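You operate a simulated robot arm through the tools that you are given. There is no shell and no other tool. Be economical: measure what you need, move in short steps, check, and stop when the job is done.

Carry out the task below with a simulated two-armed robot. There is one attempt and no reset: what you move stays moved.

Task
Let the low hood cool and rub its dust off.
Fine: heat to Off, wait till the Hot lamp is out, Mains off, then rub with the purple sponge and put it back. What is to be rubbed or washed off counts as gone when no trace of it is left.
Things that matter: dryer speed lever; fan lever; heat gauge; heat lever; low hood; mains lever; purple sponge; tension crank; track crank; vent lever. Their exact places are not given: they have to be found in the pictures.

It is judged by the outcome, as a careful person would: the job done as asked, and still so three seconds after it is handed in. It fails if anything else is knocked over, pushed out of place, dropped, spilled or broken.

Robot
Two 7-joint arms with three-finger grippers on one trunk, on a base that drives. Base frame: it is fixed to the floor where the robot stands at the start and does not move with it; the origin is under the middle of the robot, x ahead of it, y to its left, z up. Lengths are in m, angles in rad, forces in N, time in s.
The left shoulder is at the start at [0.07, 0.146, 1.255], the right one opposite. With the tool pointing down near the work surface each hand reaches from about 0.2 to 0.66 m from the robot's upright axis, wherever it stands, measured 20 degrees to its own side. Places, roughly: dryer speed lever [0.3, 0.4, 0.8]; fan lever [0.4, -0.2, 0.8]; heat gauge [0.4, -0.3, 1]; heat lever [0.4, 0, 0.8]; low hood [0.6, 0.9, 1.1]; mains lever [0.3, 1, 0.7]; purple sponge [0.25, 1.25, 0.75]; tension crank [0.4, -0.8, 1]; track crank [1.3, 0, 0.9]; vent lever [0.4, -0.4, 0.8]. Payload 2.2 kg a hand.
Tool frame (each hand has its own): the origin (TCP) lies between the finger pads and is the grasp point; the fingertips stand 0.028 m ahead of it; z points along the fingers, y is the line along which they close. The gripper opens to 0.102 m. The gripper's body begins 0.071 m behind the TCP.
Orientation is that of the tool frame in the base frame, as [roll, pitch, yaw] about the fixed x, y, z axes, in that order (R = Rz(yaw) Ry(pitch) Rx(roll)). With the fingers straight down and closing along the base's y, the tool's x points along the base's -x, its y along +y and its z along -z.

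Tools
- The arms move only by the tool drive_tool. It takes "left_motion", "right_motion" or both (then of equal length, played together; a hand with none holds still); each is one flat list of numbers, 7 for each row, row after row: the turn, a rotation vector about the tool's x, y, z in rad, then the shift along the tool's x, y, z in m, then the finger opening in m, from 0 to 0.102. In form: [wx, wy, wz, dx, dy, dz, gripper, wx, wy, wz, dx, dy, dz, gripper, ...]. A call has 1 to 20 rows; each row shifts and turns the commanded pose from where the row before left it, along the tool's axes as they then stand. A row lasts 0.2 s, in which the tool goes at most 0.05 m and 0.15 rad; a call with a longer step from one row to the next is refused whole, and so is a gripper value outside its range. A pose out of reach is approached as far as the arm can. The call stops where the force on the tool passes 40 N (or 10 N more than at its start, if that is more) or the arm is blocked; 0.2 s more then pass. The fingers move at their own pace and stop on an object; they squeeze with about 36 N. The grip force told is the motor's: it shows also when the fingers shut on nothing. Time passes only in rows, and 0.2 s behind the last, so rows that do not move let the fingers close. It gives the time, the measured TCP pose, the force on the tool (base axes), the opening and the grip force at its end, in the units of the frame above (readings bear some noise), with the torque about the TCP (base axes, N m) and any sound that the robot's microphone picked up.
- Cameras (640 x 400 px; columns grow to the right, rows downward): "scene" is now at [0.1421, 0.0052, 1.4985]; the picture's right is [0.04, -1.00, 0.00], its down [-0.41, -0.02, -0.91] and it looks along [0.91, 0.04, -0.42] (base axes); focal length 214 px, centre (320, 200). "left" rides on the left gripper at [0.072, 0.038, -0.086] in its tool frame; the picture's right is [-0.47, 0.89, 0.00], its down [-0.60, -0.32, -0.73] and it looks along [-0.65, -0.34, 0.68] (tool axes); focal length 256 px, centre (320, 200). "right" rides on the right gripper at [0.069, 0.044, -0.086] in its tool frame; the picture's right is [-0.53, 0.85, 0.00], its down [-0.58, -0.36, -0.73] and it looks along [-0.62, -0.39, 0.68] (tool axes); focal length 256 px, centre (320, 200).
- camera(camera): a new picture of that camera. The clock stands still meanwhile.
- raise_lower(by): slides the trunk up (or, below 0, down) by that many m; the arms and the scene camera ride with it, the base frame stays. It gives what a move gives, with no picture.
- base_move(legs): drives the robot by 1 to 6 legs, each [ahead, left, turn to the left] in m, m and rad, along the robot's own axes; the way and the turn of a leg run together, so that a leg with both is an arc; at most 1.5 m and 3.142 rad a leg. The arms and the cameras ride along, it lands a little off, and it stops where it bumps. It gives what a move gives.
- head_to(pan, tilt): turns the head with the scene camera to pan (to the left, within 1.501 rad either way) and tilt (down, from -0.506 to 1.204), counted from straight ahead of the robot. It gives what a move gives.
- locate(camera, pixels): for up to 12 pixels [column, row] of the newest picture of that camera ("zoom" is the newest enlarged one), the place [x, y, z] in the base frame of the surface seen there, good to about 0.002 m. The clock stands still meanwhile.
- enlarge(camera, box): a new picture of the part [left, top, right, bottom] of that camera's present view, enlarged. The clock stands still meanwhile.
- hand_in(): hands the job in; it is judged then, once.

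Work in short steps. Measure before you move; look again where a grasp or a placing could have gone wrong, and mend it. You have 80 turns and 70 pictures in all, those below and enlarged ones among them. Open the grippers and draw the arms clear of the work before you hand the job in, unless the task says otherwise; then end with one line.

The tools are called after "Request:" as a command line: name --argument value ..., lists and objects as JSON in quotes. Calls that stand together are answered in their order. drive_tool: Moves the arms, as the interface text tells. Its arguments: {"type":"object","properties":{"left_motion":{"type":"array"},"right_motion":{"type":"array"}},"required":[]} The other tools are called the same way: raise_lower (by) slides the trunk up or down; base_move (legs) drives the base; head_to (pan, tilt) turns the head that bears the scene camera; camera (camera) takes a picture; locate (camera, pixels) gives the place of the surface under pixels of a picture; enlarge (camera, box) takes an enlarged picture of a part of a camera's view; hand_in () hands the job in.

At the start:

```text
time_s: 0.0
left_position: [0.3332, 0.4251, 1.3807]
left_tool_rot: [-3.14, 0.001, -3.14]
left_contact_force: [0.2, 0.1, 0.1]
left_torque: [0.0, -0.01, -0.02]
left_opening: 0.1019
left_gripper_force: 0.0
right_position: [0.3477, 0.0375, 1.4377]
right_tool_rot: [3.14, -0.001, 3.138]
right_contact_force: [0.1, 0.5, 0.2]
right_torque: [0.04, 0.0, 0.02]
right_opening: 0.1018
right_gripper_force: 0.2
trunk travel left (down, up): [-0.792, 0.148]
robot x, y, heading: [0.0018, -0.0019, 0.001]
head pan, tilt: [0.038, 0.428]
```

scene: 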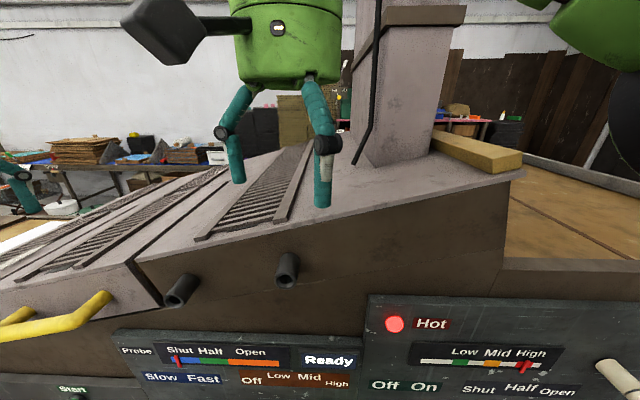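
right: 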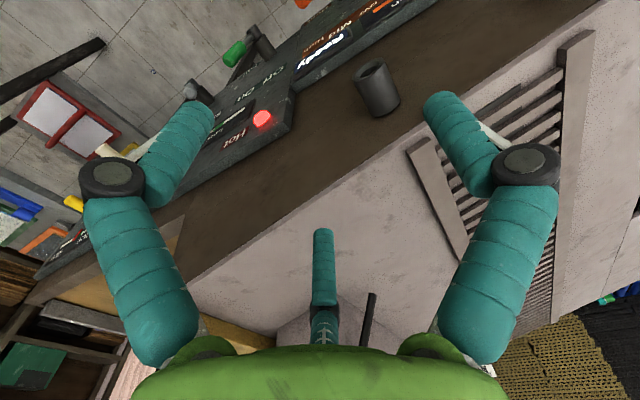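
left: 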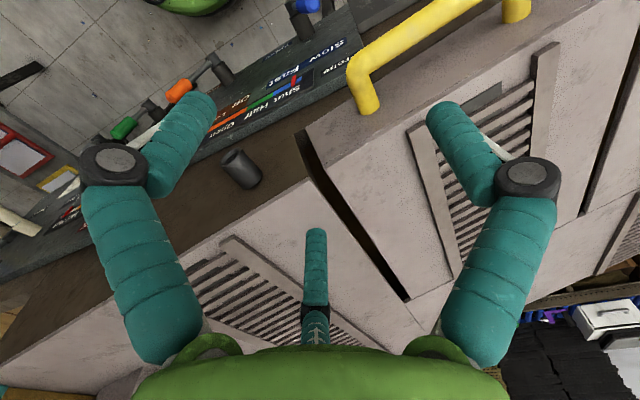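

The scene shows a panel at the bottom, with the Hot lamp lit at (395,324). I tilt the head down to see the levers.

Request:
head_to --pan 0.0 --tilt 1.0

Request:
camera --camera "scene"

```text
time_s: 1.0
left_position: [0.3325, 0.4248, 1.3807]
left_tool_rot: [3.141, 0.003, -3.14]
left_contact_force: [1.3, 0.6, -0.3]
left_torque: [0.02, -0.01, 0.01]
left_opening: 0.1019
left_gripper_force: 0.1
right_position: [0.3486, 0.0368, 1.4374]
right_tool_rot: [3.141, 0.001, 3.14]
right_contact_force: [0.2, -0.1, 1.4]
right_torque: [0.02, 0.0, 0.0]
right_opening: 0.1021
right_gripper_force: 0.1
trunk travel left (down, up): [-0.792, 0.148]
robot x, y, heading: [-0.0067, -0.0028, -0.003]
head pan, tilt: [0.0, 1.0]
```

```text
66 pictures are left
```

scene: 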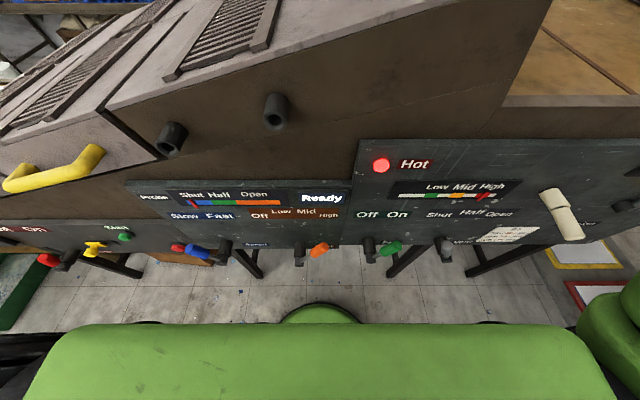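

The levers run along the panel's lower edge: orange at (319,250), green at (390,249), grey at (445,250). I enlarge them.

Request:
enlarge --camera "scene" --box '[140, 170, 360, 300]'

Request:
enlarge --camera "scene" --box '[340, 140, 560, 280]'

Request:
enlarge --camera "scene" --box '[0, 180, 200, 300]'

Request:
locate --camera "scene" --pixels '[[319, 250], [300, 250], [390, 249], [445, 250], [260, 216], [335, 213], [198, 251], [381, 165], [93, 248], [47, 260], [280, 212], [309, 212]]'

```text
2.91 times, centred on (250, 235) of scene
```

zoom: 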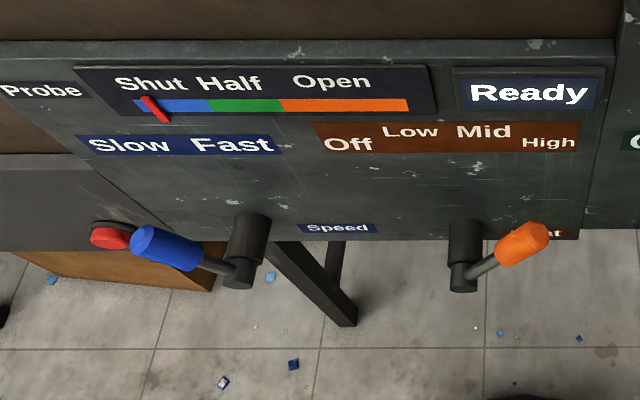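

```text
2.86 times, centred on (450, 210) of scene
```

zoom: 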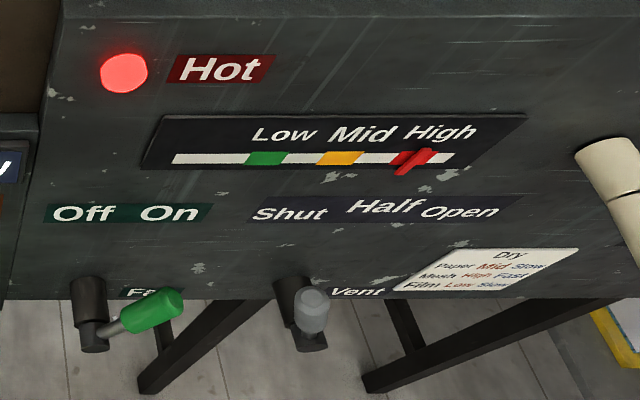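

```text
3.20 times, centred on (100, 240) of scene
```

zoom: 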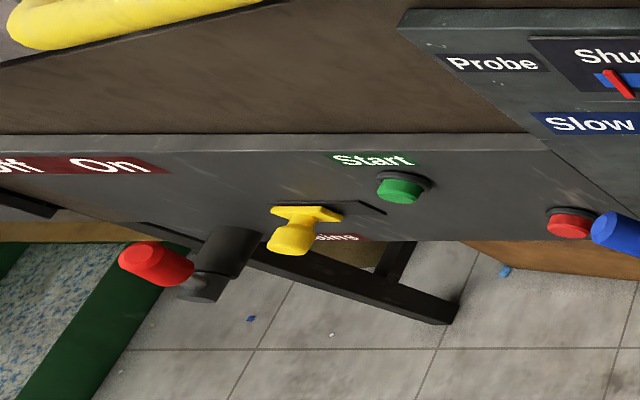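

```text
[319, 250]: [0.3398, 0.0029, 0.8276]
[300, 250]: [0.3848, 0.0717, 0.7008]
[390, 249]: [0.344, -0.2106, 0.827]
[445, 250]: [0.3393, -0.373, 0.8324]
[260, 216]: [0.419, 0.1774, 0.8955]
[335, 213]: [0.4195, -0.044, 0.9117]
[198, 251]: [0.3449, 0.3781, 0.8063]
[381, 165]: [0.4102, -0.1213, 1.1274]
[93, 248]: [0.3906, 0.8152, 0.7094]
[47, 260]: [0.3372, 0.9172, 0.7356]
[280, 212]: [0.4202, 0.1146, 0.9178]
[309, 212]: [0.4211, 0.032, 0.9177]
```

The heat lever (orange) points right, at High. I measure its hub and handle closely.

Request:
enlarge --camera "scene" --box '[240, 190, 360, 270]'

```text
5.00 times, centred on (300, 230) of scene
```

zoom: 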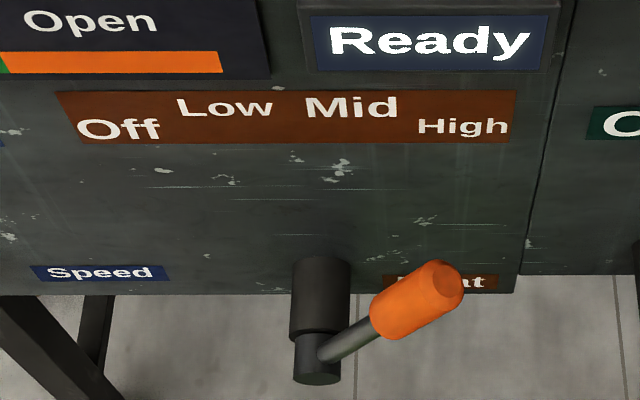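

Request:
locate --camera "zoom" --pixels '[[318, 378], [317, 345], [320, 300], [320, 262], [345, 340], [385, 310], [415, 300], [445, 280], [455, 285], [380, 335], [430, 262], [240, 220]]'

```text
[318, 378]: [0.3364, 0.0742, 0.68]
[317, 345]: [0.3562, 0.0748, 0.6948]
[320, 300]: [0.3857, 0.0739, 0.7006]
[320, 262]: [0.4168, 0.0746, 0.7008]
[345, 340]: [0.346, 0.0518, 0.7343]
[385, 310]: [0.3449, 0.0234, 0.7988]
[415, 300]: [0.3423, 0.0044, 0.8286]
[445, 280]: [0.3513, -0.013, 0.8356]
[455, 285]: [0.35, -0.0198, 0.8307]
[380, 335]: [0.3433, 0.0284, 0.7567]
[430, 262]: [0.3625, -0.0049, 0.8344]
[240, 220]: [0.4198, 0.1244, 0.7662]
```

Heat hub axis at y≈0.0745, z≈0.68; the handle leans 30° right and must go 30° left. I check the clearance of the things jutting out above, before lowering the right hand.

Request:
locate --camera "scene" --pixels '[[275, 118], [275, 98], [172, 142], [270, 60], [400, 50], [365, 145], [450, 145], [330, 196], [560, 215], [100, 160], [50, 185], [370, 250]]'

Request:
drive_tool --right_motion '[0, 0, 0, 0, -0.0325, 0, 0, 0, 0, 0, 0, -0.0325, 0, 0, 0, 0, 0, 0, -0.0325, 0.03, 0]'

```text
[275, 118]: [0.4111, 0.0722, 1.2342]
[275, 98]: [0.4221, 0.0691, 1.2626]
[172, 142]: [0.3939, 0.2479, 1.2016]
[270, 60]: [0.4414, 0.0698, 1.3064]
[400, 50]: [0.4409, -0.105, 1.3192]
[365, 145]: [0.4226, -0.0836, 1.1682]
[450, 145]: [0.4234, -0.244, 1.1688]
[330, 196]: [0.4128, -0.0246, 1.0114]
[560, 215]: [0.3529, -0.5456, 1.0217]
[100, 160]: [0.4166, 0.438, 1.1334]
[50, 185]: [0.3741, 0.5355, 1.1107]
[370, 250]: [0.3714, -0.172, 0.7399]
```

```text
time_s: 1.8
left_position: [0.3356, 0.4233, 1.3803]
left_tool_rot: [3.139, 0.001, -3.139]
left_contact_force: [0.0, -0.3, -0.6]
left_torque: [0.03, 0.01, 0.02]
left_opening: 0.1017
left_gripper_force: 0.1
right_position: [0.3507, -0.063, 1.4082]
right_tool_rot: [3.137, -0.001, 3.14]
right_contact_force: [0.5, -0.3, -0.5]
right_torque: [0.06, 0.03, -0.02]
right_opening: 0.002
right_gripper_force: 31.3
trunk travel left (down, up): [-0.792, 0.148]
robot x, y, heading: [-0.0033, 0.0036, 0.003]
head pan, tilt: [0.0, 1.0]
```

Clearance is enough at x=0.35, y=-0.063. I lower the right hand straight down to z≈0.82.

Request:
drive_tool --right_motion '[0, 0, 0, 0, 0, 0.049, 0, 0, 0, 0, 0, 0, 0.049, 0, 0, 0, 0, 0, 0, 0.049, 0, 0, 0, 0, 0, 0, 0.049, 0, 0, 0, 0, 0, 0, 0.049, 0, 0, 0, 0, 0, 0, 0.049, 0, 0, 0, 0, 0, 0, 0.049, 0, 0, 0, 0, 0, 0, 0.049, 0, 0, 0, 0, 0, 0, 0.049, 0, 0, 0, 0, 0, 0, 0.049, 0, 0, 0, 0, 0, 0, 0.049, 0, 0, 0, 0, 0, 0, 0.049, 0, 0, 0, 0, 0, 0, 0, 0]'

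Request:
camera --camera "scene"

```text
time_s: 4.6
left_position: [0.3319, 0.4251, 1.3803]
left_tool_rot: [3.142, 0.005, -3.14]
left_contact_force: [-0.1, -0.5, 0.1]
left_torque: [0.0, -0.03, 0.01]
left_opening: 0.102
left_gripper_force: 0.0
right_position: [0.3496, -0.0606, 0.8204]
right_tool_rot: [3.14, 0.001, -3.14]
right_contact_force: [-0.2, 1.0, -1.1]
right_torque: [-0.03, 0.0, -0.01]
right_opening: 0.0025
right_gripper_force: 32.2
trunk travel left (down, up): [-0.792, 0.148]
robot x, y, heading: [-0.0025, -0.002, 0.001]
head pan, tilt: [0.0, 1.0]
```

```text
61 pictures are left
```

scene: 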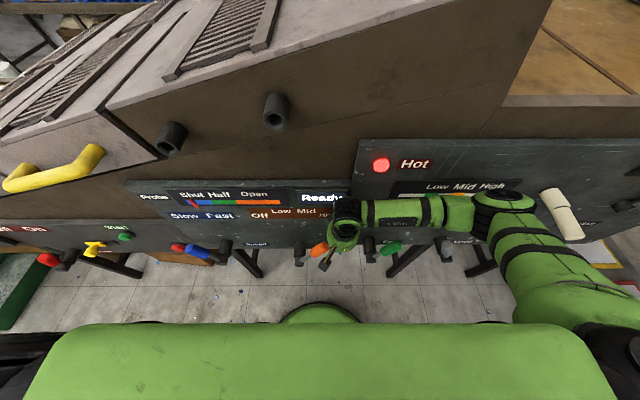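

The closed fingers stand right of the orange handle. I push left (+y) toward Off.

Request:
drive_tool --right_motion '[0, 0, 0, 0, 0.015, 0, 0, 0, 0, 0, 0, 0.015, 0, 0, 0, 0, 0, 0, 0.015, 0, 0, 0, 0, 0, 0, 0.015, 0, 0, 0, 0, 0, 0, 0.015, 0, 0, 0, 0, 0, 0, 0.015, 0, 0, 0, 0, 0, 0, 0.015, 0, 0, 0, 0, 0, 0, 0.015, 0, 0, 0, 0, 0, 0, 0.015, 0, 0, 0, 0, 0, 0, 0.015, 0, 0, 0, 0, 0, 0, 0.01, 0, 0]'

Request:
camera --camera "scene"

```text
time_s: 5.2
left_position: [0.3309, 0.4231, 1.382]
left_tool_rot: [3.138, 0.001, 3.14]
left_contact_force: [0.2, -0.3, -0.5]
left_torque: [0.01, 0.03, 0.0]
left_opening: 0.1018
left_gripper_force: 0.1
right_position: [0.3494, -0.0399, 0.8214]
right_tool_rot: [-3.127, 0.0, 3.134]
right_contact_force: [-8.8, -14.6, 17.4]
right_torque: [0.34, -0.07, 0.11]
right_opening: 0.0019
right_gripper_force: 31.3
trunk travel left (down, up): [-0.792, 0.148]
robot x, y, heading: [0.0032, 0.0009, -0.005]
head pan, tilt: [0.0, 1.0]
stopped in row 3 (right hand): the force on the tool passed its limit at 43 N (the readings are from after the stop); the commanded pose is now the measured one
```

```text
60 pictures are left
```

scene: 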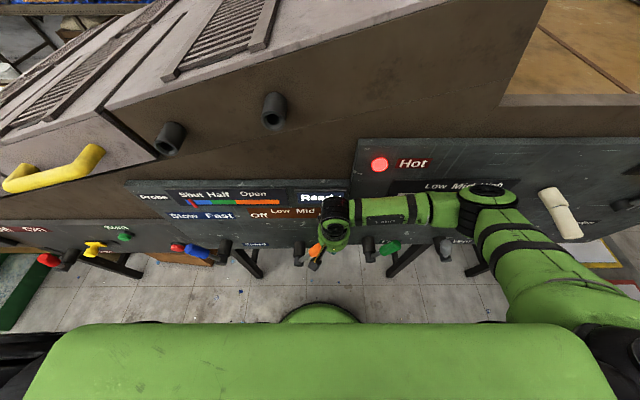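

The straight push jammed on the handle's corner, so the handle hardly moved. I back off, tilt the tool 30° to match the lever, and grip it instead.

Request:
drive_tool --right_motion '[0, 0, 0, 0, -0.02, 0, 0, 0, 0, 0, 0, 0, -0.045, 0, 0, 0, 0, 0, 0, -0.045, 0.06, -0.131, 0, 0, -0.003, 0, 0, 0.1, -0.131, 0, 0, -0.003, 0, 0, 0.1, -0.131, 0, 0, 0, 0, 0, 0.1, -0.131, 0, 0, 0, 0, 0, 0.1, 0, 0, 0, 0, 0, 0, 0.1]'

Request:
camera --camera "right"

Request:
enlarge --camera "scene" --box '[240, 170, 400, 290]'

```text
time_s: 7.0
left_position: [0.3323, 0.4264, 1.3798]
left_tool_rot: [-3.141, 0.002, -3.14]
left_contact_force: [-1.3, 1.1, -0.2]
left_torque: [-0.02, -0.06, -0.01]
left_opening: 0.102
left_gripper_force: 0.0
right_position: [0.3562, -0.0557, 0.9127]
right_tool_rot: [2.627, 0.004, 3.134]
right_contact_force: [-0.8, 0.2, 0.4]
right_torque: [-0.01, -0.04, -0.02]
right_opening: 0.0999
right_gripper_force: 0.0
trunk travel left (down, up): [-0.792, 0.148]
robot x, y, heading: [-0.0028, -0.0005, -0.004]
head pan, tilt: [0.0, 1.0]
```

```text
59 pictures are left
```

right: 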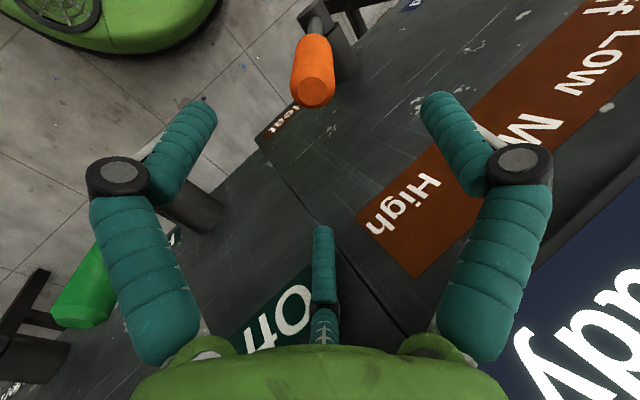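

```text
3.33 times, centred on (320, 230) of scene
```

zoom: 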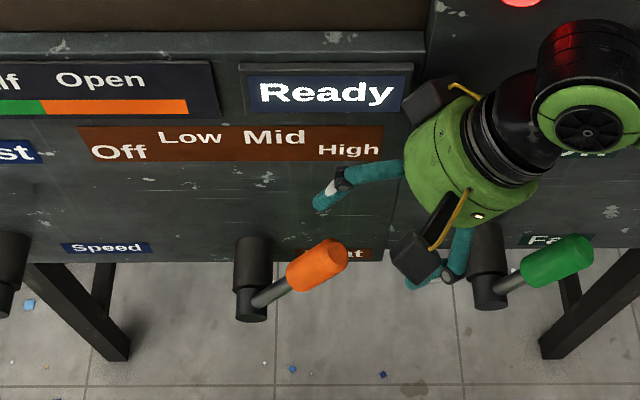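

The handle end shows at (315,92) in the right picture, between the fingers. I locate it exactly.

Request:
locate --camera "right" --pixels '[[315, 92], [300, 92], [330, 90], [312, 40], [316, 22]]'

```text
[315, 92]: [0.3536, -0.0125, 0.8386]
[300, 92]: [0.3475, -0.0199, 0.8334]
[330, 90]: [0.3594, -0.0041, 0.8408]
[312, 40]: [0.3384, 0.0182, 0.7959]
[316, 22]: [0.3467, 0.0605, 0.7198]
```

Tool and lever axes agree. I advance 0.118 m along the tool axis and close.

Request:
drive_tool --right_motion '[0, 0, 0, 0, 0, 0.04, 0.1, 0, 0, 0, 0, 0, 0.04, 0.1, 0, 0, 0, 0, 0, 0.038, 0.1, 0, 0, 0, 0, 0, 0, 0.02, 0, 0, 0, 0, 0, 0, 0.02, 0, 0, 0, 0, 0, 0, 0.02]'

```text
time_s: 8.4
left_position: [0.3305, 0.4227, 1.3819]
left_tool_rot: [3.14, 0.004, 3.141]
left_contact_force: [1.0, -0.5, -0.2]
left_torque: [-0.02, -0.01, 0.01]
left_opening: 0.1021
left_gripper_force: 0.1
right_position: [0.3527, 0.003, 0.806]
right_tool_rot: [2.633, -0.005, 3.138]
right_contact_force: [-20.8, -6.3, -7.1]
right_torque: [-0.44, 0.43, 0.24]
right_opening: 0.0331
right_gripper_force: 45.1
trunk travel left (down, up): [-0.792, 0.148]
robot x, y, heading: [0.0004, 0.0014, -0.003]
head pan, tilt: [0.0, 1.0]
```

Gripped with opening 0.033. I swing the lever along its arc, easing toward −x where the tool feels −20 N.

Request:
drive_tool --right_motion '[0, 0, 0, 0.003, 0, 0, 0.02, 0.07, 0, 0, 0, 0.0102, 0.0004, 0.02, 0.07, 0, 0, 0, 0.0102, 0.0004, 0.02, 0.07, 0, 0, 0, 0.0102, 0.0004, 0.02, 0.07, 0, 0, 0, 0.0102, 0.0004, 0.02, 0.07, 0, 0, 0, 0.0102, 0.0004, 0.02]'

```text
time_s: 9.8
left_position: [0.3334, 0.4254, 1.3802]
left_tool_rot: [-3.14, 0.0, -3.139]
left_contact_force: [-0.5, 0.0, 0.0]
left_torque: [-0.03, -0.03, 0.01]
left_opening: 0.1019
left_gripper_force: 0.0
right_position: [0.3522, 0.0511, 0.823]
right_tool_rot: [2.982, -0.004, 3.139]
right_contact_force: [-9.4, 1.6, -27.8]
right_torque: [-0.19, 0.1, 0.22]
right_opening: 0.0327
right_gripper_force: 44.9
trunk travel left (down, up): [-0.792, 0.148]
robot x, y, heading: [0.0005, -0.0003, 0.001]
head pan, tilt: [0.0, 1.0]
```

It turns well (z pull −28 N, so I let it settle inward a bit). I continue.

Request:
drive_tool --right_motion '[0, 0, 0, 0.001, 0, 0.003, 0.02, 0.07, 0, 0, 0, 0.0102, 0.0006, 0.02, 0.07, 0, 0, 0, 0.0102, 0.0006, 0.02, 0.07, 0, 0, 0, 0.0102, 0.0006, 0.02, 0.07, 0, 0, 0, 0.0102, 0.0006, 0.02, 0.07, 0, 0, 0, 0.0102, 0.0006, 0.02]'

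```text
time_s: 11.2
left_position: [0.3302, 0.4228, 1.3809]
left_tool_rot: [3.14, 0.003, -3.14]
left_contact_force: [-0.8, -0.7, 0.3]
left_torque: [-0.02, 0.02, -0.01]
left_opening: 0.1022
left_gripper_force: 0.1
right_position: [0.3522, 0.1024, 0.823]
right_tool_rot: [-2.956, 0.005, 3.137]
right_contact_force: [-11.1, -5.9, 13.3]
right_torque: [-1.16, 0.37, 0.23]
right_opening: 0.0327
right_gripper_force: 44.9
trunk travel left (down, up): [-0.792, 0.148]
robot x, y, heading: [-0.0007, 0.0007, -0.002]
head pan, tilt: [0.0, 1.0]
```

Now at about 11° left; five more steps to 30°.

Request:
drive_tool --right_motion '[0.065, 0, 0, 0, 0.0098, 0.0003, 0.02, 0.065, 0, 0, 0, 0.0098, 0.0003, 0.02, 0.065, 0, 0, 0, 0.0098, 0.0003, 0.02, 0.065, 0, 0, 0, 0.0098, 0.0003, 0.02, 0.065, 0, 0, 0, 0.0098, 0.0003, 0.02]'

Request:
enlarge --camera "scene" --box '[220, 130, 500, 290]'

```text
time_s: 12.4
left_position: [0.3299, 0.4257, 1.3803]
left_tool_rot: [3.142, 0.002, -3.139]
left_contact_force: [-0.7, 0.0, -0.3]
left_torque: [0.01, -0.03, -0.04]
left_opening: 0.1022
left_gripper_force: 0.0
right_position: [0.3526, 0.1178, 0.8184]
right_tool_rot: [-2.81, -0.001, -3.134]
right_contact_force: [-5.7, 2.1, 12.8]
right_torque: [-0.56, -0.33, -0.13]
right_opening: 0.033
right_gripper_force: 45.2
right hand out of reach, approached as far as the arm can: row 3, 4, 5
trunk travel left (down, up): [-0.792, 0.148]
robot x, y, heading: [0.0018, -0.0002, 0.002]
head pan, tilt: [0.0, 1.0]
stopped in row 5 (right hand): the force on the tool passed its limit at 48 N (the readings are from after the stop); the commanded pose is now the measured one
```

```text
2.29 times, centred on (360, 210) of scene
```

zoom: 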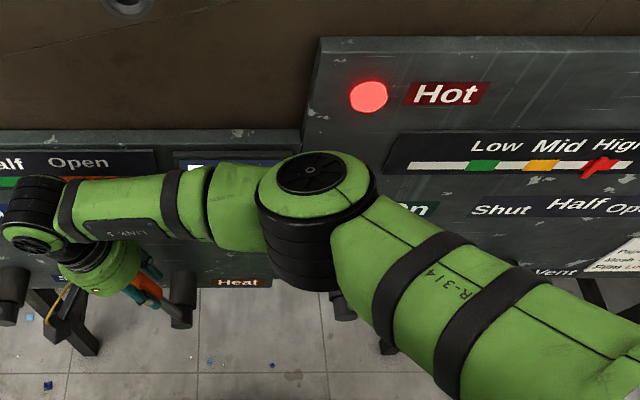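

The tilt ran out of reach at about 19°. I release, back out along the tool axis, straighten, and look.

Request:
drive_tool --right_motion '[0, 0, 0, 0, 0, 0, 0.1, 0, 0, 0, 0, 0, 0, 0.1, 0, 0, 0, 0, 0, -0.04, 0.1, 0, 0, 0, 0, 0, -0.05, 0.1, 0, 0, 0, 0, 0, -0.05, 0.1, -0.13, 0, 0, 0, -0.04, 0, 0.1, -0.13, 0, 0, 0, -0.04, 0, 0, -0.07, 0, 0, 0, -0.03, 0, 0, 0, 0, 0, 0, -0.03, 0, 0]'

Request:
enlarge --camera "scene" --box '[220, 130, 500, 290]'

```text
time_s: 13.3
left_position: [0.3352, 0.4264, 1.3784]
left_tool_rot: [-3.141, 0.0, -3.141]
left_contact_force: [1.0, 0.6, 0.6]
left_torque: [-0.01, 0.01, 0.02]
left_opening: 0.1021
left_gripper_force: 0.1
right_position: [0.3562, 0.1277, 0.8564]
right_tool_rot: [-2.8, -0.017, -3.139]
right_contact_force: [-0.5, -0.3, -1.9]
right_torque: [-0.02, 0.05, -0.02]
right_opening: 0.0999
right_gripper_force: 0.1
right hand out of reach, approached as far as the arm can: row 4
trunk travel left (down, up): [-0.792, 0.148]
robot x, y, heading: [0.0052, -0.0013, -0.005]
head pan, tilt: [0.0, 1.0]
stopped in row 4 (right hand): the force on the tool passed its limit at 70 N (the readings are from after the stop); the commanded pose is now the measured one
```

```text
2.29 times, centred on (360, 210) of scene
```

zoom: 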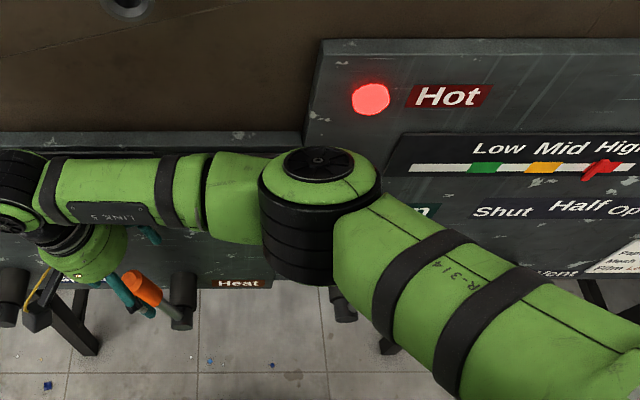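

Something touched as the hand backed (70 N, probably the wrist against the panel at the tilt). I straighten first, moving a little away from the panel, then go straight up.

Request:
drive_tool --right_motion '[-0.08, 0, 0, 0.005, 0, 0, 0.1, -0.1, 0, 0, 0.005, 0, 0, 0.1, -0.1, 0, 0, 0.005, 0, -0.005, 0.1, -0.06, 0, 0, 0, 0, -0.02, 0.1, 0, 0, 0, 0, 0, -0.04, 0.1, 0, 0, 0, 0, 0, -0.03, 0.1]'

Request:
enlarge --camera "scene" --box '[180, 130, 400, 290]'

Request:
camera --camera "right"

```text
time_s: 14.7
left_position: [0.3316, 0.425, 1.3808]
left_tool_rot: [3.139, 0.004, -3.14]
left_contact_force: [-0.3, -0.1, -0.1]
left_torque: [0.01, -0.03, -0.01]
left_opening: 0.1018
left_gripper_force: 0.0
right_position: [0.3394, 0.1296, 0.9555]
right_tool_rot: [3.14, -0.016, -3.138]
right_contact_force: [0.1, -1.1, 0.3]
right_torque: [0.0, -0.02, -0.01]
right_opening: 0.1002
right_gripper_force: 0.1
trunk travel left (down, up): [-0.792, 0.148]
robot x, y, heading: [-0.0028, 0.0008, 0.005]
head pan, tilt: [0.0, 1.0]
```

```text
2.50 times, centred on (290, 210) of scene
```

zoom: 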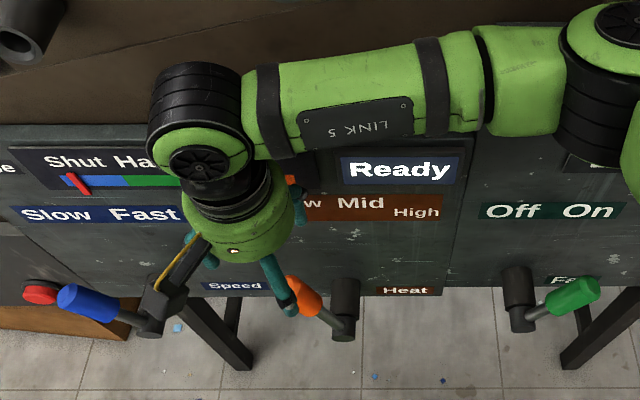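

```text
54 pictures are left
```

right: 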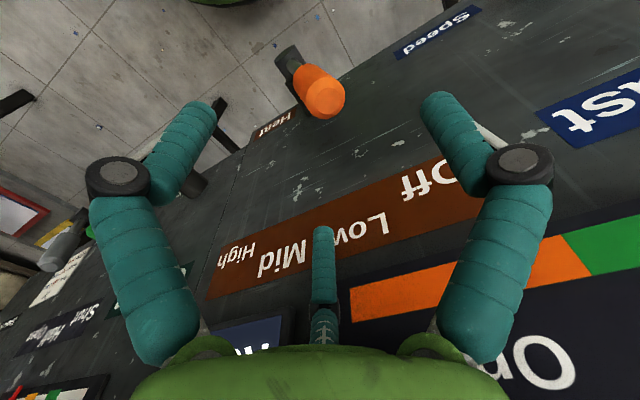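

The handle end is at (324,98) in the right picture; I locate it to know its angle.

Request:
locate --camera "right" --pixels '[[326, 99], [312, 98], [340, 99], [305, 70]]'

```text
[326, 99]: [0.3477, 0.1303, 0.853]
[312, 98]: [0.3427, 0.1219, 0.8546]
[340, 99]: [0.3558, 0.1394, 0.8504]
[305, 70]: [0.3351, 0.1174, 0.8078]
```

The lever stands at ~18°, short of Off (~29°). I close the fingers, descend on its right side, and push left.

Request:
drive_tool --right_motion '[0, 0, 0, -0.006, -0.04, 0, 0, 0, 0, 0, -0.005, -0.03, 0, 0, 0, 0, 0, 0, 0, 0, 0, 0, 0, 0, 0, 0, 0.045, 0, 0, 0, 0, 0, 0, 0.045, 0, 0, 0, 0, 0, 0, 0.045, 0, 0, 0, 0, 0, 0.01, 0, 0, 0, 0, 0, 0, 0.01, 0, 0, 0, 0, 0, 0, 0.006, 0, 0, 0, 0, 0, 0, 0.006, 0, 0, 0, 0, 0, 0, 0.006, 0, 0, 0, 0, 0, 0, 0.006, 0, 0, 0, 0, 0, 0, 0.006, 0, 0, 0, 0, 0, 0, 0.006, 0, 0]'

Request:
enlarge --camera "scene" --box '[180, 130, 400, 290]'

```text
time_s: 17.7
left_position: [0.3305, 0.4189, 1.3834]
left_tool_rot: [3.136, 0.004, 3.14]
left_contact_force: [0.0, -0.6, -0.2]
left_torque: [0.01, -0.01, 0.02]
left_opening: 0.1021
left_gripper_force: 0.1
right_position: [0.3488, 0.1071, 0.8194]
right_tool_rot: [-3.132, -0.014, -3.141]
right_contact_force: [-5.7, -23.9, 5.4]
right_torque: [-0.52, 0.11, 0.03]
right_opening: 0.0019
right_gripper_force: 31.5
trunk travel left (down, up): [-0.792, 0.148]
robot x, y, heading: [-0.0013, -0.0005, -0.006]
head pan, tilt: [0.0, 1.0]
```

```text
2.50 times, centred on (290, 210) of scene
```

zoom: 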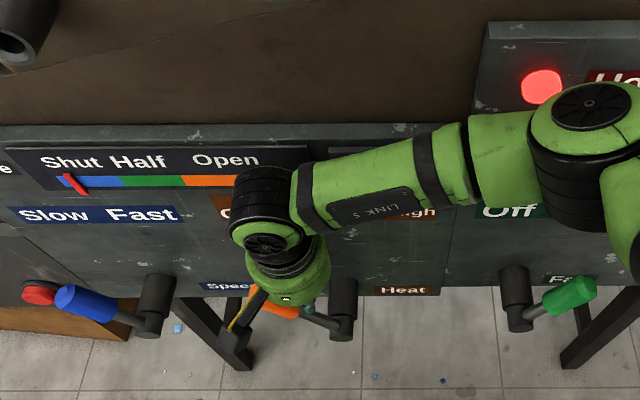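

The lever has moved left, with 24 N resisting. A few more small pushes to the stop.

Request:
drive_tool --right_motion '[0, 0, 0, 0, 0.005, 0, 0, 0, 0, 0, 0, 0.005, 0, 0, 0, 0, 0, 0, 0.005, 0, 0, 0, 0, 0, 0, 0.005, 0, 0, 0, 0, 0, 0, 0.005, 0, 0]'

```text
time_s: 18.2
left_position: [0.3308, 0.4213, 1.3829]
left_tool_rot: [3.137, 0.004, -3.141]
left_contact_force: [0.2, 0.5, -0.3]
left_torque: [-0.06, 0.01, 0.04]
left_opening: 0.1024
left_gripper_force: 0.0
right_position: [0.3484, 0.1073, 0.8182]
right_tool_rot: [-3.109, -0.017, 3.137]
right_contact_force: [-4.8, -21.6, 24.0]
right_torque: [-0.2, 0.45, -0.13]
right_opening: 0.002
right_gripper_force: 32.1
trunk travel left (down, up): [-0.792, 0.148]
robot x, y, heading: [0.0022, 0.0004, -0.005]
head pan, tilt: [0.0, 1.0]
stopped in row 2 (right hand): the force on the tool passed its limit at 42 N (the readings are from after the stop); the commanded pose is now the measured one
```

It seems at the stop. I back off right, rise, and check lever and gauge.

Request:
drive_tool --right_motion '[0, 0, 0, 0, -0.025, 0, 0, 0, 0, 0, 0.003, -0.025, -0.03, 0, 0, 0, 0, 0.003, -0.04, -0.04, 0, 0, 0, 0, 0, -0.05, -0.05, 0, 0, 0, 0, 0, -0.04, -0.05, 0, 0, 0, 0, 0, -0.04, -0.05, 0]'

Request:
enlarge --camera "scene" --box '[180, 130, 400, 290]'

```text
refused: row 3 steps farther than a row can; nothing moved
```

```text
2.50 times, centred on (290, 210) of scene
```

zoom: 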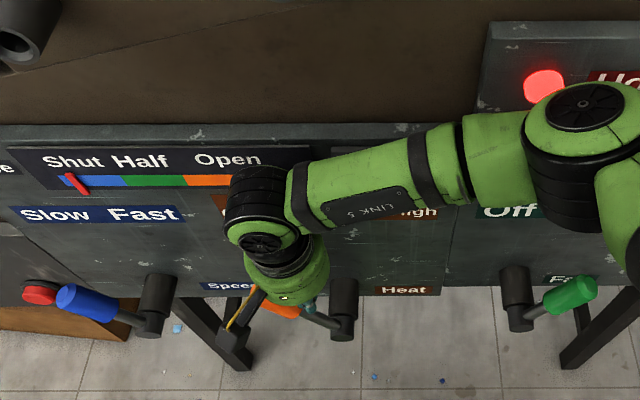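

Refused for step size; I repeat with smaller rows.

Request:
drive_tool --right_motion '[0, 0, 0, 0, -0.025, 0, 0, 0, 0, 0, 0.003, -0.025, -0.03, 0, 0, 0, 0, 0.003, -0.03, -0.035, 0, 0, 0, 0, 0, -0.03, -0.035, 0, 0, 0, 0, 0, -0.03, -0.035, 0, 0, 0, 0, 0, -0.03, -0.035, 0, 0, 0, 0, 0, -0.03, -0.035, 0]'

Request:
enlarge --camera "scene" --box '[180, 130, 500, 290]'

```text
time_s: 19.8
left_position: [0.3319, 0.4224, 1.3814]
left_tool_rot: [3.139, 0.004, 3.141]
left_contact_force: [0.2, 0.2, -0.4]
left_torque: [0.02, -0.01, -0.02]
left_opening: 0.102
left_gripper_force: 0.1
right_position: [0.3475, -0.0858, 1.0263]
right_tool_rot: [-3.118, -0.014, 3.141]
right_contact_force: [-0.6, -0.2, 0.5]
right_torque: [0.01, 0.0, 0.0]
right_opening: 0.002
right_gripper_force: 31.5
trunk travel left (down, up): [-0.792, 0.148]
robot x, y, heading: [-0.0008, -0.0013, 0.003]
head pan, tilt: [0.0, 1.0]
```

```text
2.00 times, centred on (340, 210) of scene
```

zoom: 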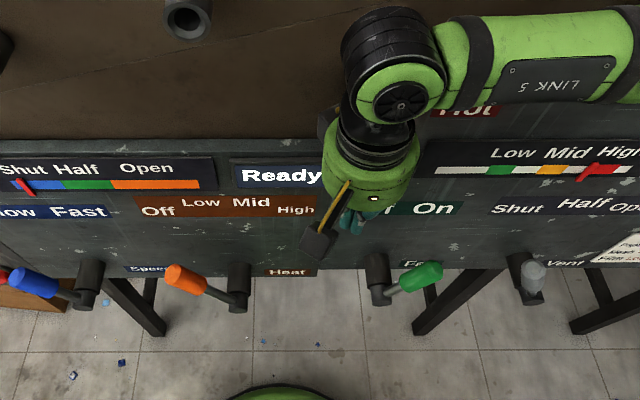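

The orange lever now leans left at Off and the gauge is falling. I raise the right arm to its start height and look left.

Request:
drive_tool --right_motion '[0, 0, 0, 0.02, 0, -0.04, 0.05, 0, 0, 0, 0.01, 0, -0.045, 0.1, 0, 0, 0, 0, 0, -0.045, 0.1, 0, 0, 0, 0, 0, -0.045, 0.1, 0, 0, 0, 0, 0, -0.045, 0.1, 0, 0, 0, 0, 0, -0.045, 0.1, 0, 0, 0, 0, 0, -0.045, 0.1, 0, 0, 0, 0, 0, -0.045, 0.1]'

Request:
head_to --pan 1.1 --tilt 0.75

Request:
camera --camera "scene"

```text
time_s: 21.6
left_position: [0.3295, 0.4255, 1.3808]
left_tool_rot: [3.141, 0.003, -3.139]
left_contact_force: [0.0, 0.0, 0.0]
left_torque: [0.01, -0.01, 0.02]
left_opening: 0.1019
left_gripper_force: 0.2
right_position: [0.3216, -0.0716, 1.3839]
right_tool_rot: [-3.116, -0.014, 3.14]
right_contact_force: [-0.3, -0.1, 0.3]
right_torque: [-0.02, -0.05, -0.03]
right_opening: 0.1
right_gripper_force: 0.1
trunk travel left (down, up): [-0.792, 0.148]
robot x, y, heading: [0.0001, 0.0028, -0.001]
head pan, tilt: [0.0, 1.0]
```

```text
time_s: 22.9
left_position: [0.3323, 0.4252, 1.3808]
left_tool_rot: [3.141, 0.002, 3.141]
left_contact_force: [0.1, 0.3, 0.1]
left_torque: [0.0, 0.03, 0.01]
left_opening: 0.102
left_gripper_force: 0.1
right_position: [0.3242, -0.0738, 1.3825]
right_tool_rot: [-3.117, -0.016, 3.139]
right_contact_force: [0.7, 0.6, 0.6]
right_torque: [0.0, 0.01, -0.03]
right_opening: 0.1001
right_gripper_force: 0.0
trunk travel left (down, up): [-0.792, 0.148]
robot x, y, heading: [0.0021, -0.0006, -0.003]
head pan, tilt: [1.1, 0.75]
```

```text
50 pictures are left
```

scene: 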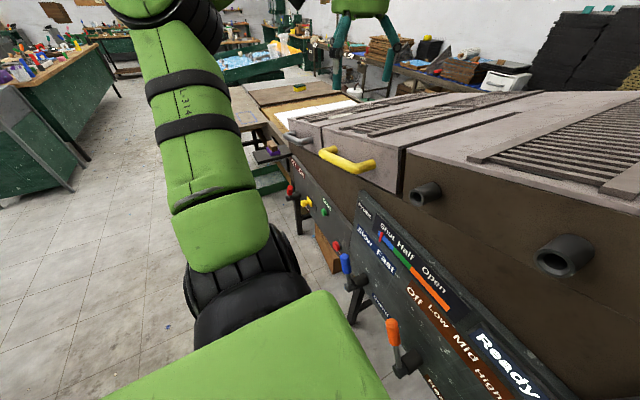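

The floor to the left is clear. I drive 0.9 m left.

Request:
base_move --legs '[[0, 0.9, 0]]'

Request:
head_to --pan 0.15 --tilt 0.85

Request:
camera --camera "scene"

```text
time_s: 27.5
left_position: [0.3341, 1.2965, 1.381]
left_tool_rot: [3.139, 0.001, -3.14]
left_contact_force: [0.6, -0.7, 0.4]
left_torque: [-0.01, 0.01, 0.02]
left_opening: 0.1019
left_gripper_force: 0.2
right_position: [0.3255, 0.7985, 1.3842]
right_tool_rot: [-3.116, -0.016, 3.138]
right_contact_force: [-0.1, -0.7, -0.5]
right_torque: [-0.01, -0.02, -0.02]
right_opening: 0.0999
right_gripper_force: 0.1
trunk travel left (down, up): [-0.792, 0.148]
robot x, y, heading: [0.0019, 0.8735, -0.0]
head pan, tilt: [1.1, 0.75]
```

```text
time_s: 28.8
left_position: [0.3341, 1.2988, 1.381]
left_tool_rot: [3.14, 0.001, 3.141]
left_contact_force: [-0.1, 0.4, -0.7]
left_torque: [0.0, 0.0, 0.0]
left_opening: 0.102
left_gripper_force: 0.0
right_position: [0.325, 0.7992, 1.3829]
right_tool_rot: [-3.118, -0.015, 3.138]
right_contact_force: [0.0, -1.1, 0.3]
right_torque: [0.01, 0.01, 0.01]
right_opening: 0.1001
right_gripper_force: 0.1
trunk travel left (down, up): [-0.792, 0.148]
robot x, y, heading: [0.0015, 0.8693, 0.002]
head pan, tilt: [0.15, 0.85]
```

```text
49 pictures are left
```

scene: 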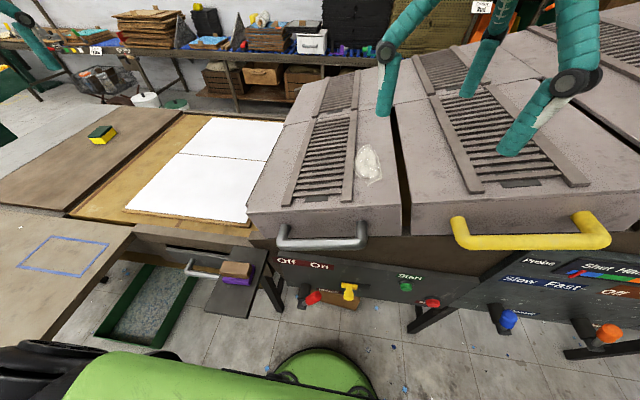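

I see a dust patch at (370,165) on the low hood, the red mains lever at (312,297), and something purple at (235,280). I enlarge these.

Request:
enlarge --camera "scene" --box '[170, 230, 380, 330]'

Request:
locate --camera "scene" --pixels '[[235, 268], [235, 281], [215, 290], [225, 310], [312, 297], [287, 260], [318, 266], [320, 240], [369, 148], [369, 182], [357, 165], [382, 165]]'

Request:
enlarge --camera "scene" --box '[270, 80, 450, 240]'

```text
3.05 times, centred on (275, 280) of scene
```

zoom: 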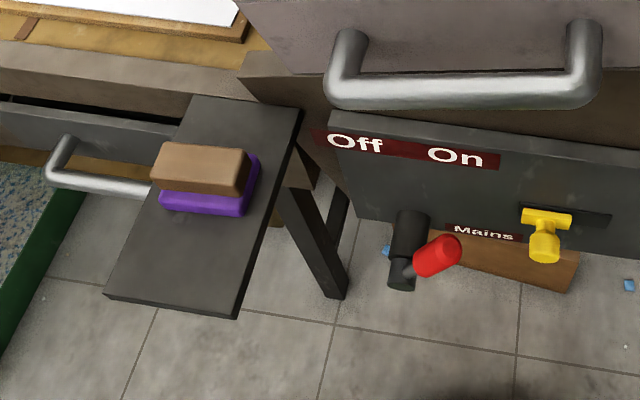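

```text
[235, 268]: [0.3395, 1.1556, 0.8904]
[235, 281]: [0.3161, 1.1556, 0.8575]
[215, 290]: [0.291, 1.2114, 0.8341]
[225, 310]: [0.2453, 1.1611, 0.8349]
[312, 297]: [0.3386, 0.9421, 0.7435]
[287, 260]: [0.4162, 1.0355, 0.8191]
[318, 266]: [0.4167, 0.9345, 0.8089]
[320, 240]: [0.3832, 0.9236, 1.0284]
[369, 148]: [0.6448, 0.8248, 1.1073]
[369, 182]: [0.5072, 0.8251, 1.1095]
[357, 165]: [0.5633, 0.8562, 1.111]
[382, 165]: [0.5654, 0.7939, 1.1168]
```

```text
2.50 times, centred on (360, 160) of scene
```

zoom: 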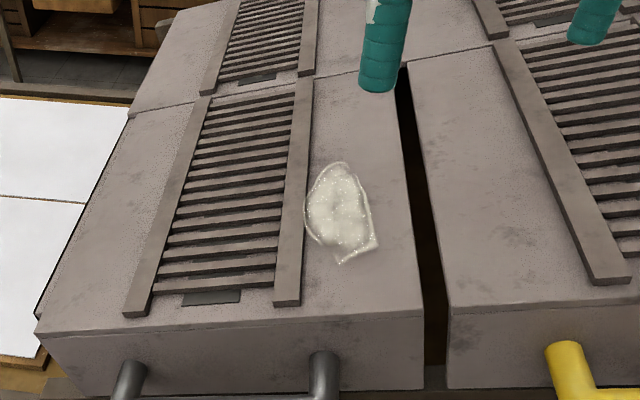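

The mains lever leans right (On). I look at the lamp by panning right, then come back.

Request:
locate --camera "zoom" --pixels '[[335, 170], [305, 205], [370, 180], [340, 260], [375, 245], [345, 160], [325, 230], [200, 250], [240, 100], [380, 350], [345, 130], [430, 200]]'

Request:
head_to --pan -1.1 --tilt 0.35

Request:
camera --camera "scene"

Request:
camera --camera "left"

```text
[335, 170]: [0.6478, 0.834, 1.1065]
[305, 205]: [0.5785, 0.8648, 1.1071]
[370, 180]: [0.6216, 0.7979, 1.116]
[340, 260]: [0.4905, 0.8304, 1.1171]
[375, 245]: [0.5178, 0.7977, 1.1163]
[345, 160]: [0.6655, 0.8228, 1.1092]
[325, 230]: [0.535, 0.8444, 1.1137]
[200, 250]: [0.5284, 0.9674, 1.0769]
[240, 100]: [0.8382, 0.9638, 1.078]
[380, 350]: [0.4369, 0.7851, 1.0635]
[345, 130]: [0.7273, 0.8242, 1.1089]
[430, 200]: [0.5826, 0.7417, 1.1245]
```

```text
time_s: 30.2
left_position: [0.3339, 1.2983, 1.381]
left_tool_rot: [3.141, 0.002, 3.141]
left_contact_force: [0.5, 1.0, -0.6]
left_torque: [-0.01, 0.02, 0.01]
left_opening: 0.1016
left_gripper_force: 0.0
right_position: [0.3246, 0.8006, 1.3831]
right_tool_rot: [-3.118, -0.015, 3.138]
right_contact_force: [-0.7, 0.5, -0.4]
right_torque: [0.0, -0.03, 0.0]
right_opening: 0.1002
right_gripper_force: 0.0
trunk travel left (down, up): [-0.792, 0.148]
robot x, y, heading: [-0.0019, 0.8731, -0.002]
head pan, tilt: [-1.1, 0.351]
```

```text
46 pictures are left
```

scene: 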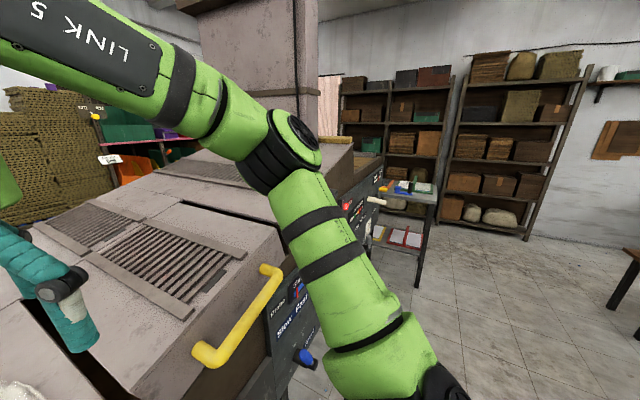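

```text
45 pictures are left
```

left: 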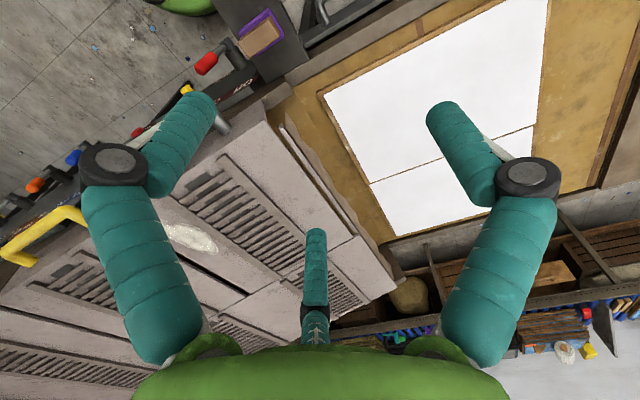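

I enlarge the lamp region near (348,205) and the sponge in the left picture near (262,38).

Request:
enlarge --camera "scene" --box '[310, 160, 430, 240]'

Request:
enlarge --camera "left" --box '[180, 0, 330, 100]'

```text
5.00 times, centred on (370, 200) of scene
```

zoom: 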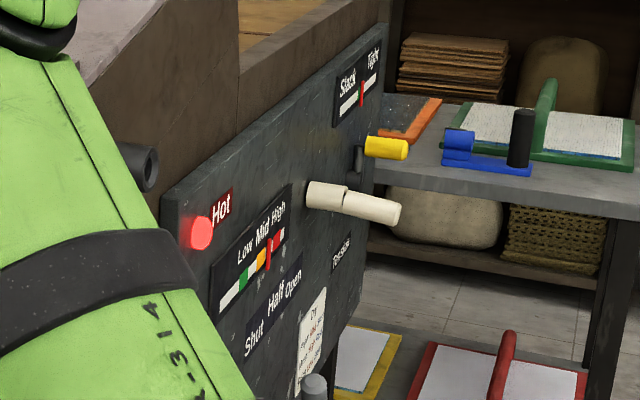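

```text
4.00 times, centred on (255, 50) of left
```

zoom: 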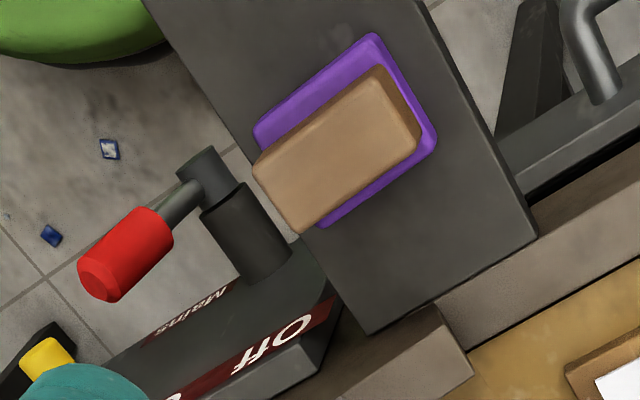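

The lamp is still lit, the gauge is falling. While it cools I return the head to study the mains lever and the sponge.

Request:
head_to --pan 0.5 --tilt 1.0

Request:
enlarge --camera "scene" --box '[230, 180, 420, 300]'

```text
time_s: 31.9
left_position: [0.3345, 1.2983, 1.3804]
left_tool_rot: [3.139, 0.002, -3.141]
left_contact_force: [1.1, 0.4, -0.1]
left_torque: [0.01, -0.01, -0.02]
left_opening: 0.1021
left_gripper_force: 0.0
right_position: [0.3256, 0.7999, 1.3829]
right_tool_rot: [-3.119, -0.017, 3.137]
right_contact_force: [-0.3, -1.0, 0.3]
right_torque: [-0.06, 0.02, 0.05]
right_opening: 0.1001
right_gripper_force: 0.2
trunk travel left (down, up): [-0.792, 0.148]
robot x, y, heading: [0.0008, 0.874, 0.0]
head pan, tilt: [0.499, 1.0]
```

```text
3.33 times, centred on (325, 240) of scene
```

zoom: 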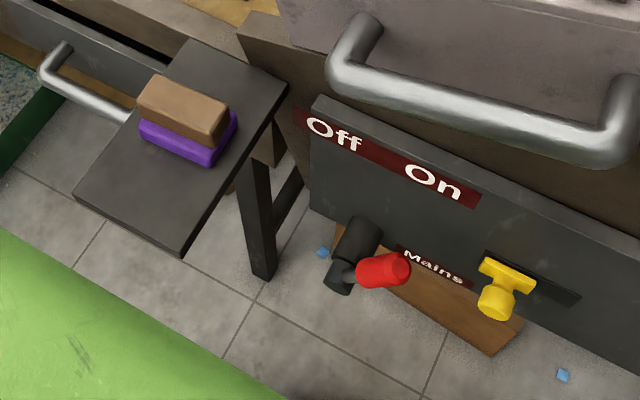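

Request:
locate --camera "zoom" --pixels '[[397, 268], [375, 265], [360, 240], [345, 275], [340, 260], [180, 98], [185, 125], [138, 108], [215, 130], [175, 145], [222, 150], [180, 230]]'

Request:
locate --camera "zoom" --pixels '[[232, 120], [150, 80], [225, 105], [140, 122], [212, 160], [205, 163], [145, 145], [235, 135], [335, 80], [600, 140], [500, 300], [410, 262]]'

```text
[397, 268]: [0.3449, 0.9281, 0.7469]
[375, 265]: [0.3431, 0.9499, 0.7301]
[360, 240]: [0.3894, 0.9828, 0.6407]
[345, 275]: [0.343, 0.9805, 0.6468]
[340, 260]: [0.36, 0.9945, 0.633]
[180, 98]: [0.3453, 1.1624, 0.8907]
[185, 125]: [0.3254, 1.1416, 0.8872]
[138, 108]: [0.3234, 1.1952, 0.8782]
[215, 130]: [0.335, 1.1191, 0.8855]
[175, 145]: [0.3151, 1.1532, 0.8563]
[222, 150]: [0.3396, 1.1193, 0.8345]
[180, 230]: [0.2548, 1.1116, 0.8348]
```

```text
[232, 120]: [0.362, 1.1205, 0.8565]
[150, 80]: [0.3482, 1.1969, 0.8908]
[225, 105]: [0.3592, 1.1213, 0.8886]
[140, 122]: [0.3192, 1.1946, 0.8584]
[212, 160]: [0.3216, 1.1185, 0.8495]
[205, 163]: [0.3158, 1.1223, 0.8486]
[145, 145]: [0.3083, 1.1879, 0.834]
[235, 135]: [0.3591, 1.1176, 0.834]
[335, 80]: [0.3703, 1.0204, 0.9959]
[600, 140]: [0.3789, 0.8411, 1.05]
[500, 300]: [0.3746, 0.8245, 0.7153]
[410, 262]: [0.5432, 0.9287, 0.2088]
```

The mains hub is at y≈0.985, z≈0.62, with the handle leaning right; the silver bar overhangs it at x≈0.37, so I will come in with a tilted tool. I back the base 0.15 m and shift it left 0.1 m to give the right hand room.

Request:
base_move --legs '[[-0.15, 0, 0], [0, 0.12, 0]]'

Request:
drive_tool --right_motion '[0, 0, 0, 0, 0, 0.045, 0, 0, 0, 0, 0, 0, 0.045, 0, 0, 0, 0, 0, 0, 0.045, 0, 0, 0, 0, 0, 0, 0.045, 0, 0, 0, 0, 0, 0, 0.045, 0, 0, 0, 0, 0, 0, 0.045, 0, 0, 0, 0, 0, 0, 0.045, 0, 0, 0, 0, 0, 0, 0.045, 0, 0, 0, 0, 0, 0, 0.045, 0, 0, 0, 0, 0, 0, 0.045, 0, 0, 0, 0, 0, 0, 0.045, 0, 0, 0, 0, 0, 0, 0.045, 0]'

Request:
drive_tool --right_motion '[0, -0.13, 0, 0, 0, 0, 0, 0, -0.13, 0, 0, 0, 0, 0, 0, -0.13, 0, 0, 0, 0, 0, 0, -0.13, 0, 0, 0, 0, 0, 0, -0.13, 0, 0, 0, 0, 0, 0, -0.13, 0, 0, 0, 0, 0]'

Request:
camera --camera "scene"

```text
time_s: 34.1
left_position: [0.1829, 1.4129, 1.3823]
left_tool_rot: [3.136, 0.004, -3.141]
left_contact_force: [0.6, -0.9, -0.5]
left_torque: [0.04, -0.01, -0.01]
left_opening: 0.102
left_gripper_force: 0.1
right_position: [0.1751, 0.9158, 1.3832]
right_tool_rot: [-3.122, -0.014, -3.142]
right_contact_force: [-1.2, 0.1, -0.2]
right_torque: [0.06, -0.02, -0.02]
right_opening: 0.1001
right_gripper_force: 0.0
trunk travel left (down, up): [-0.792, 0.148]
robot x, y, heading: [-0.1494, 0.9911, 0.005]
head pan, tilt: [0.499, 1.0]
```

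```text
time_s: 36.7
left_position: [0.183, 1.4177, 1.3811]
left_tool_rot: [3.139, 0.001, 3.141]
left_contact_force: [-0.4, -0.2, 0.4]
left_torque: [0.01, -0.01, -0.02]
left_opening: 0.1018
left_gripper_force: 0.0
right_position: [0.1681, 0.9057, 0.8417]
right_tool_rot: [-3.119, -0.014, -3.141]
right_contact_force: [0.0, -0.8, 0.1]
right_torque: [0.01, 0.03, -0.03]
right_opening: 0.0021
right_gripper_force: 30.8
trunk travel left (down, up): [-0.792, 0.148]
robot x, y, heading: [-0.1511, 0.9948, -0.001]
head pan, tilt: [0.499, 1.0]
```

```text
time_s: 38.1
left_position: [0.1822, 1.4188, 1.3803]
left_tool_rot: [3.138, 0.005, -3.14]
left_contact_force: [-1.0, 1.2, 0.2]
left_torque: [0.0, -0.04, 0.0]
left_opening: 0.1017
left_gripper_force: 0.1
right_position: [0.1689, 0.9126, 0.8467]
right_tool_rot: [-3.103, 0.766, -3.119]
right_contact_force: [-0.4, -0.2, -0.4]
right_torque: [-0.03, -0.01, -0.01]
right_opening: 0.0023
right_gripper_force: 31.8
right hand out of reach, approached as far as the arm can: row 6
trunk travel left (down, up): [-0.792, 0.148]
robot x, y, heading: [-0.1471, 0.9929, -0.003]
head pan, tilt: [0.499, 1.0]
```

```text
41 pictures are left
```

scene: 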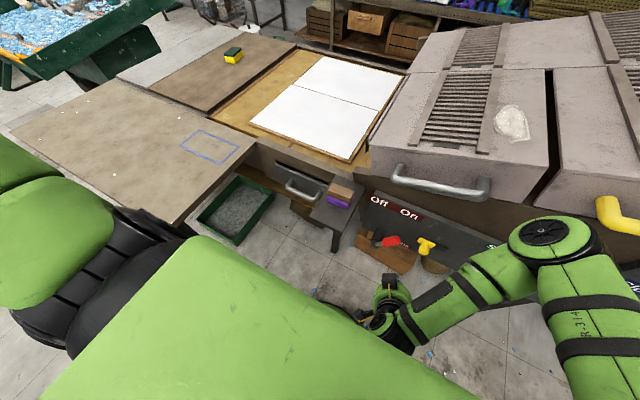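

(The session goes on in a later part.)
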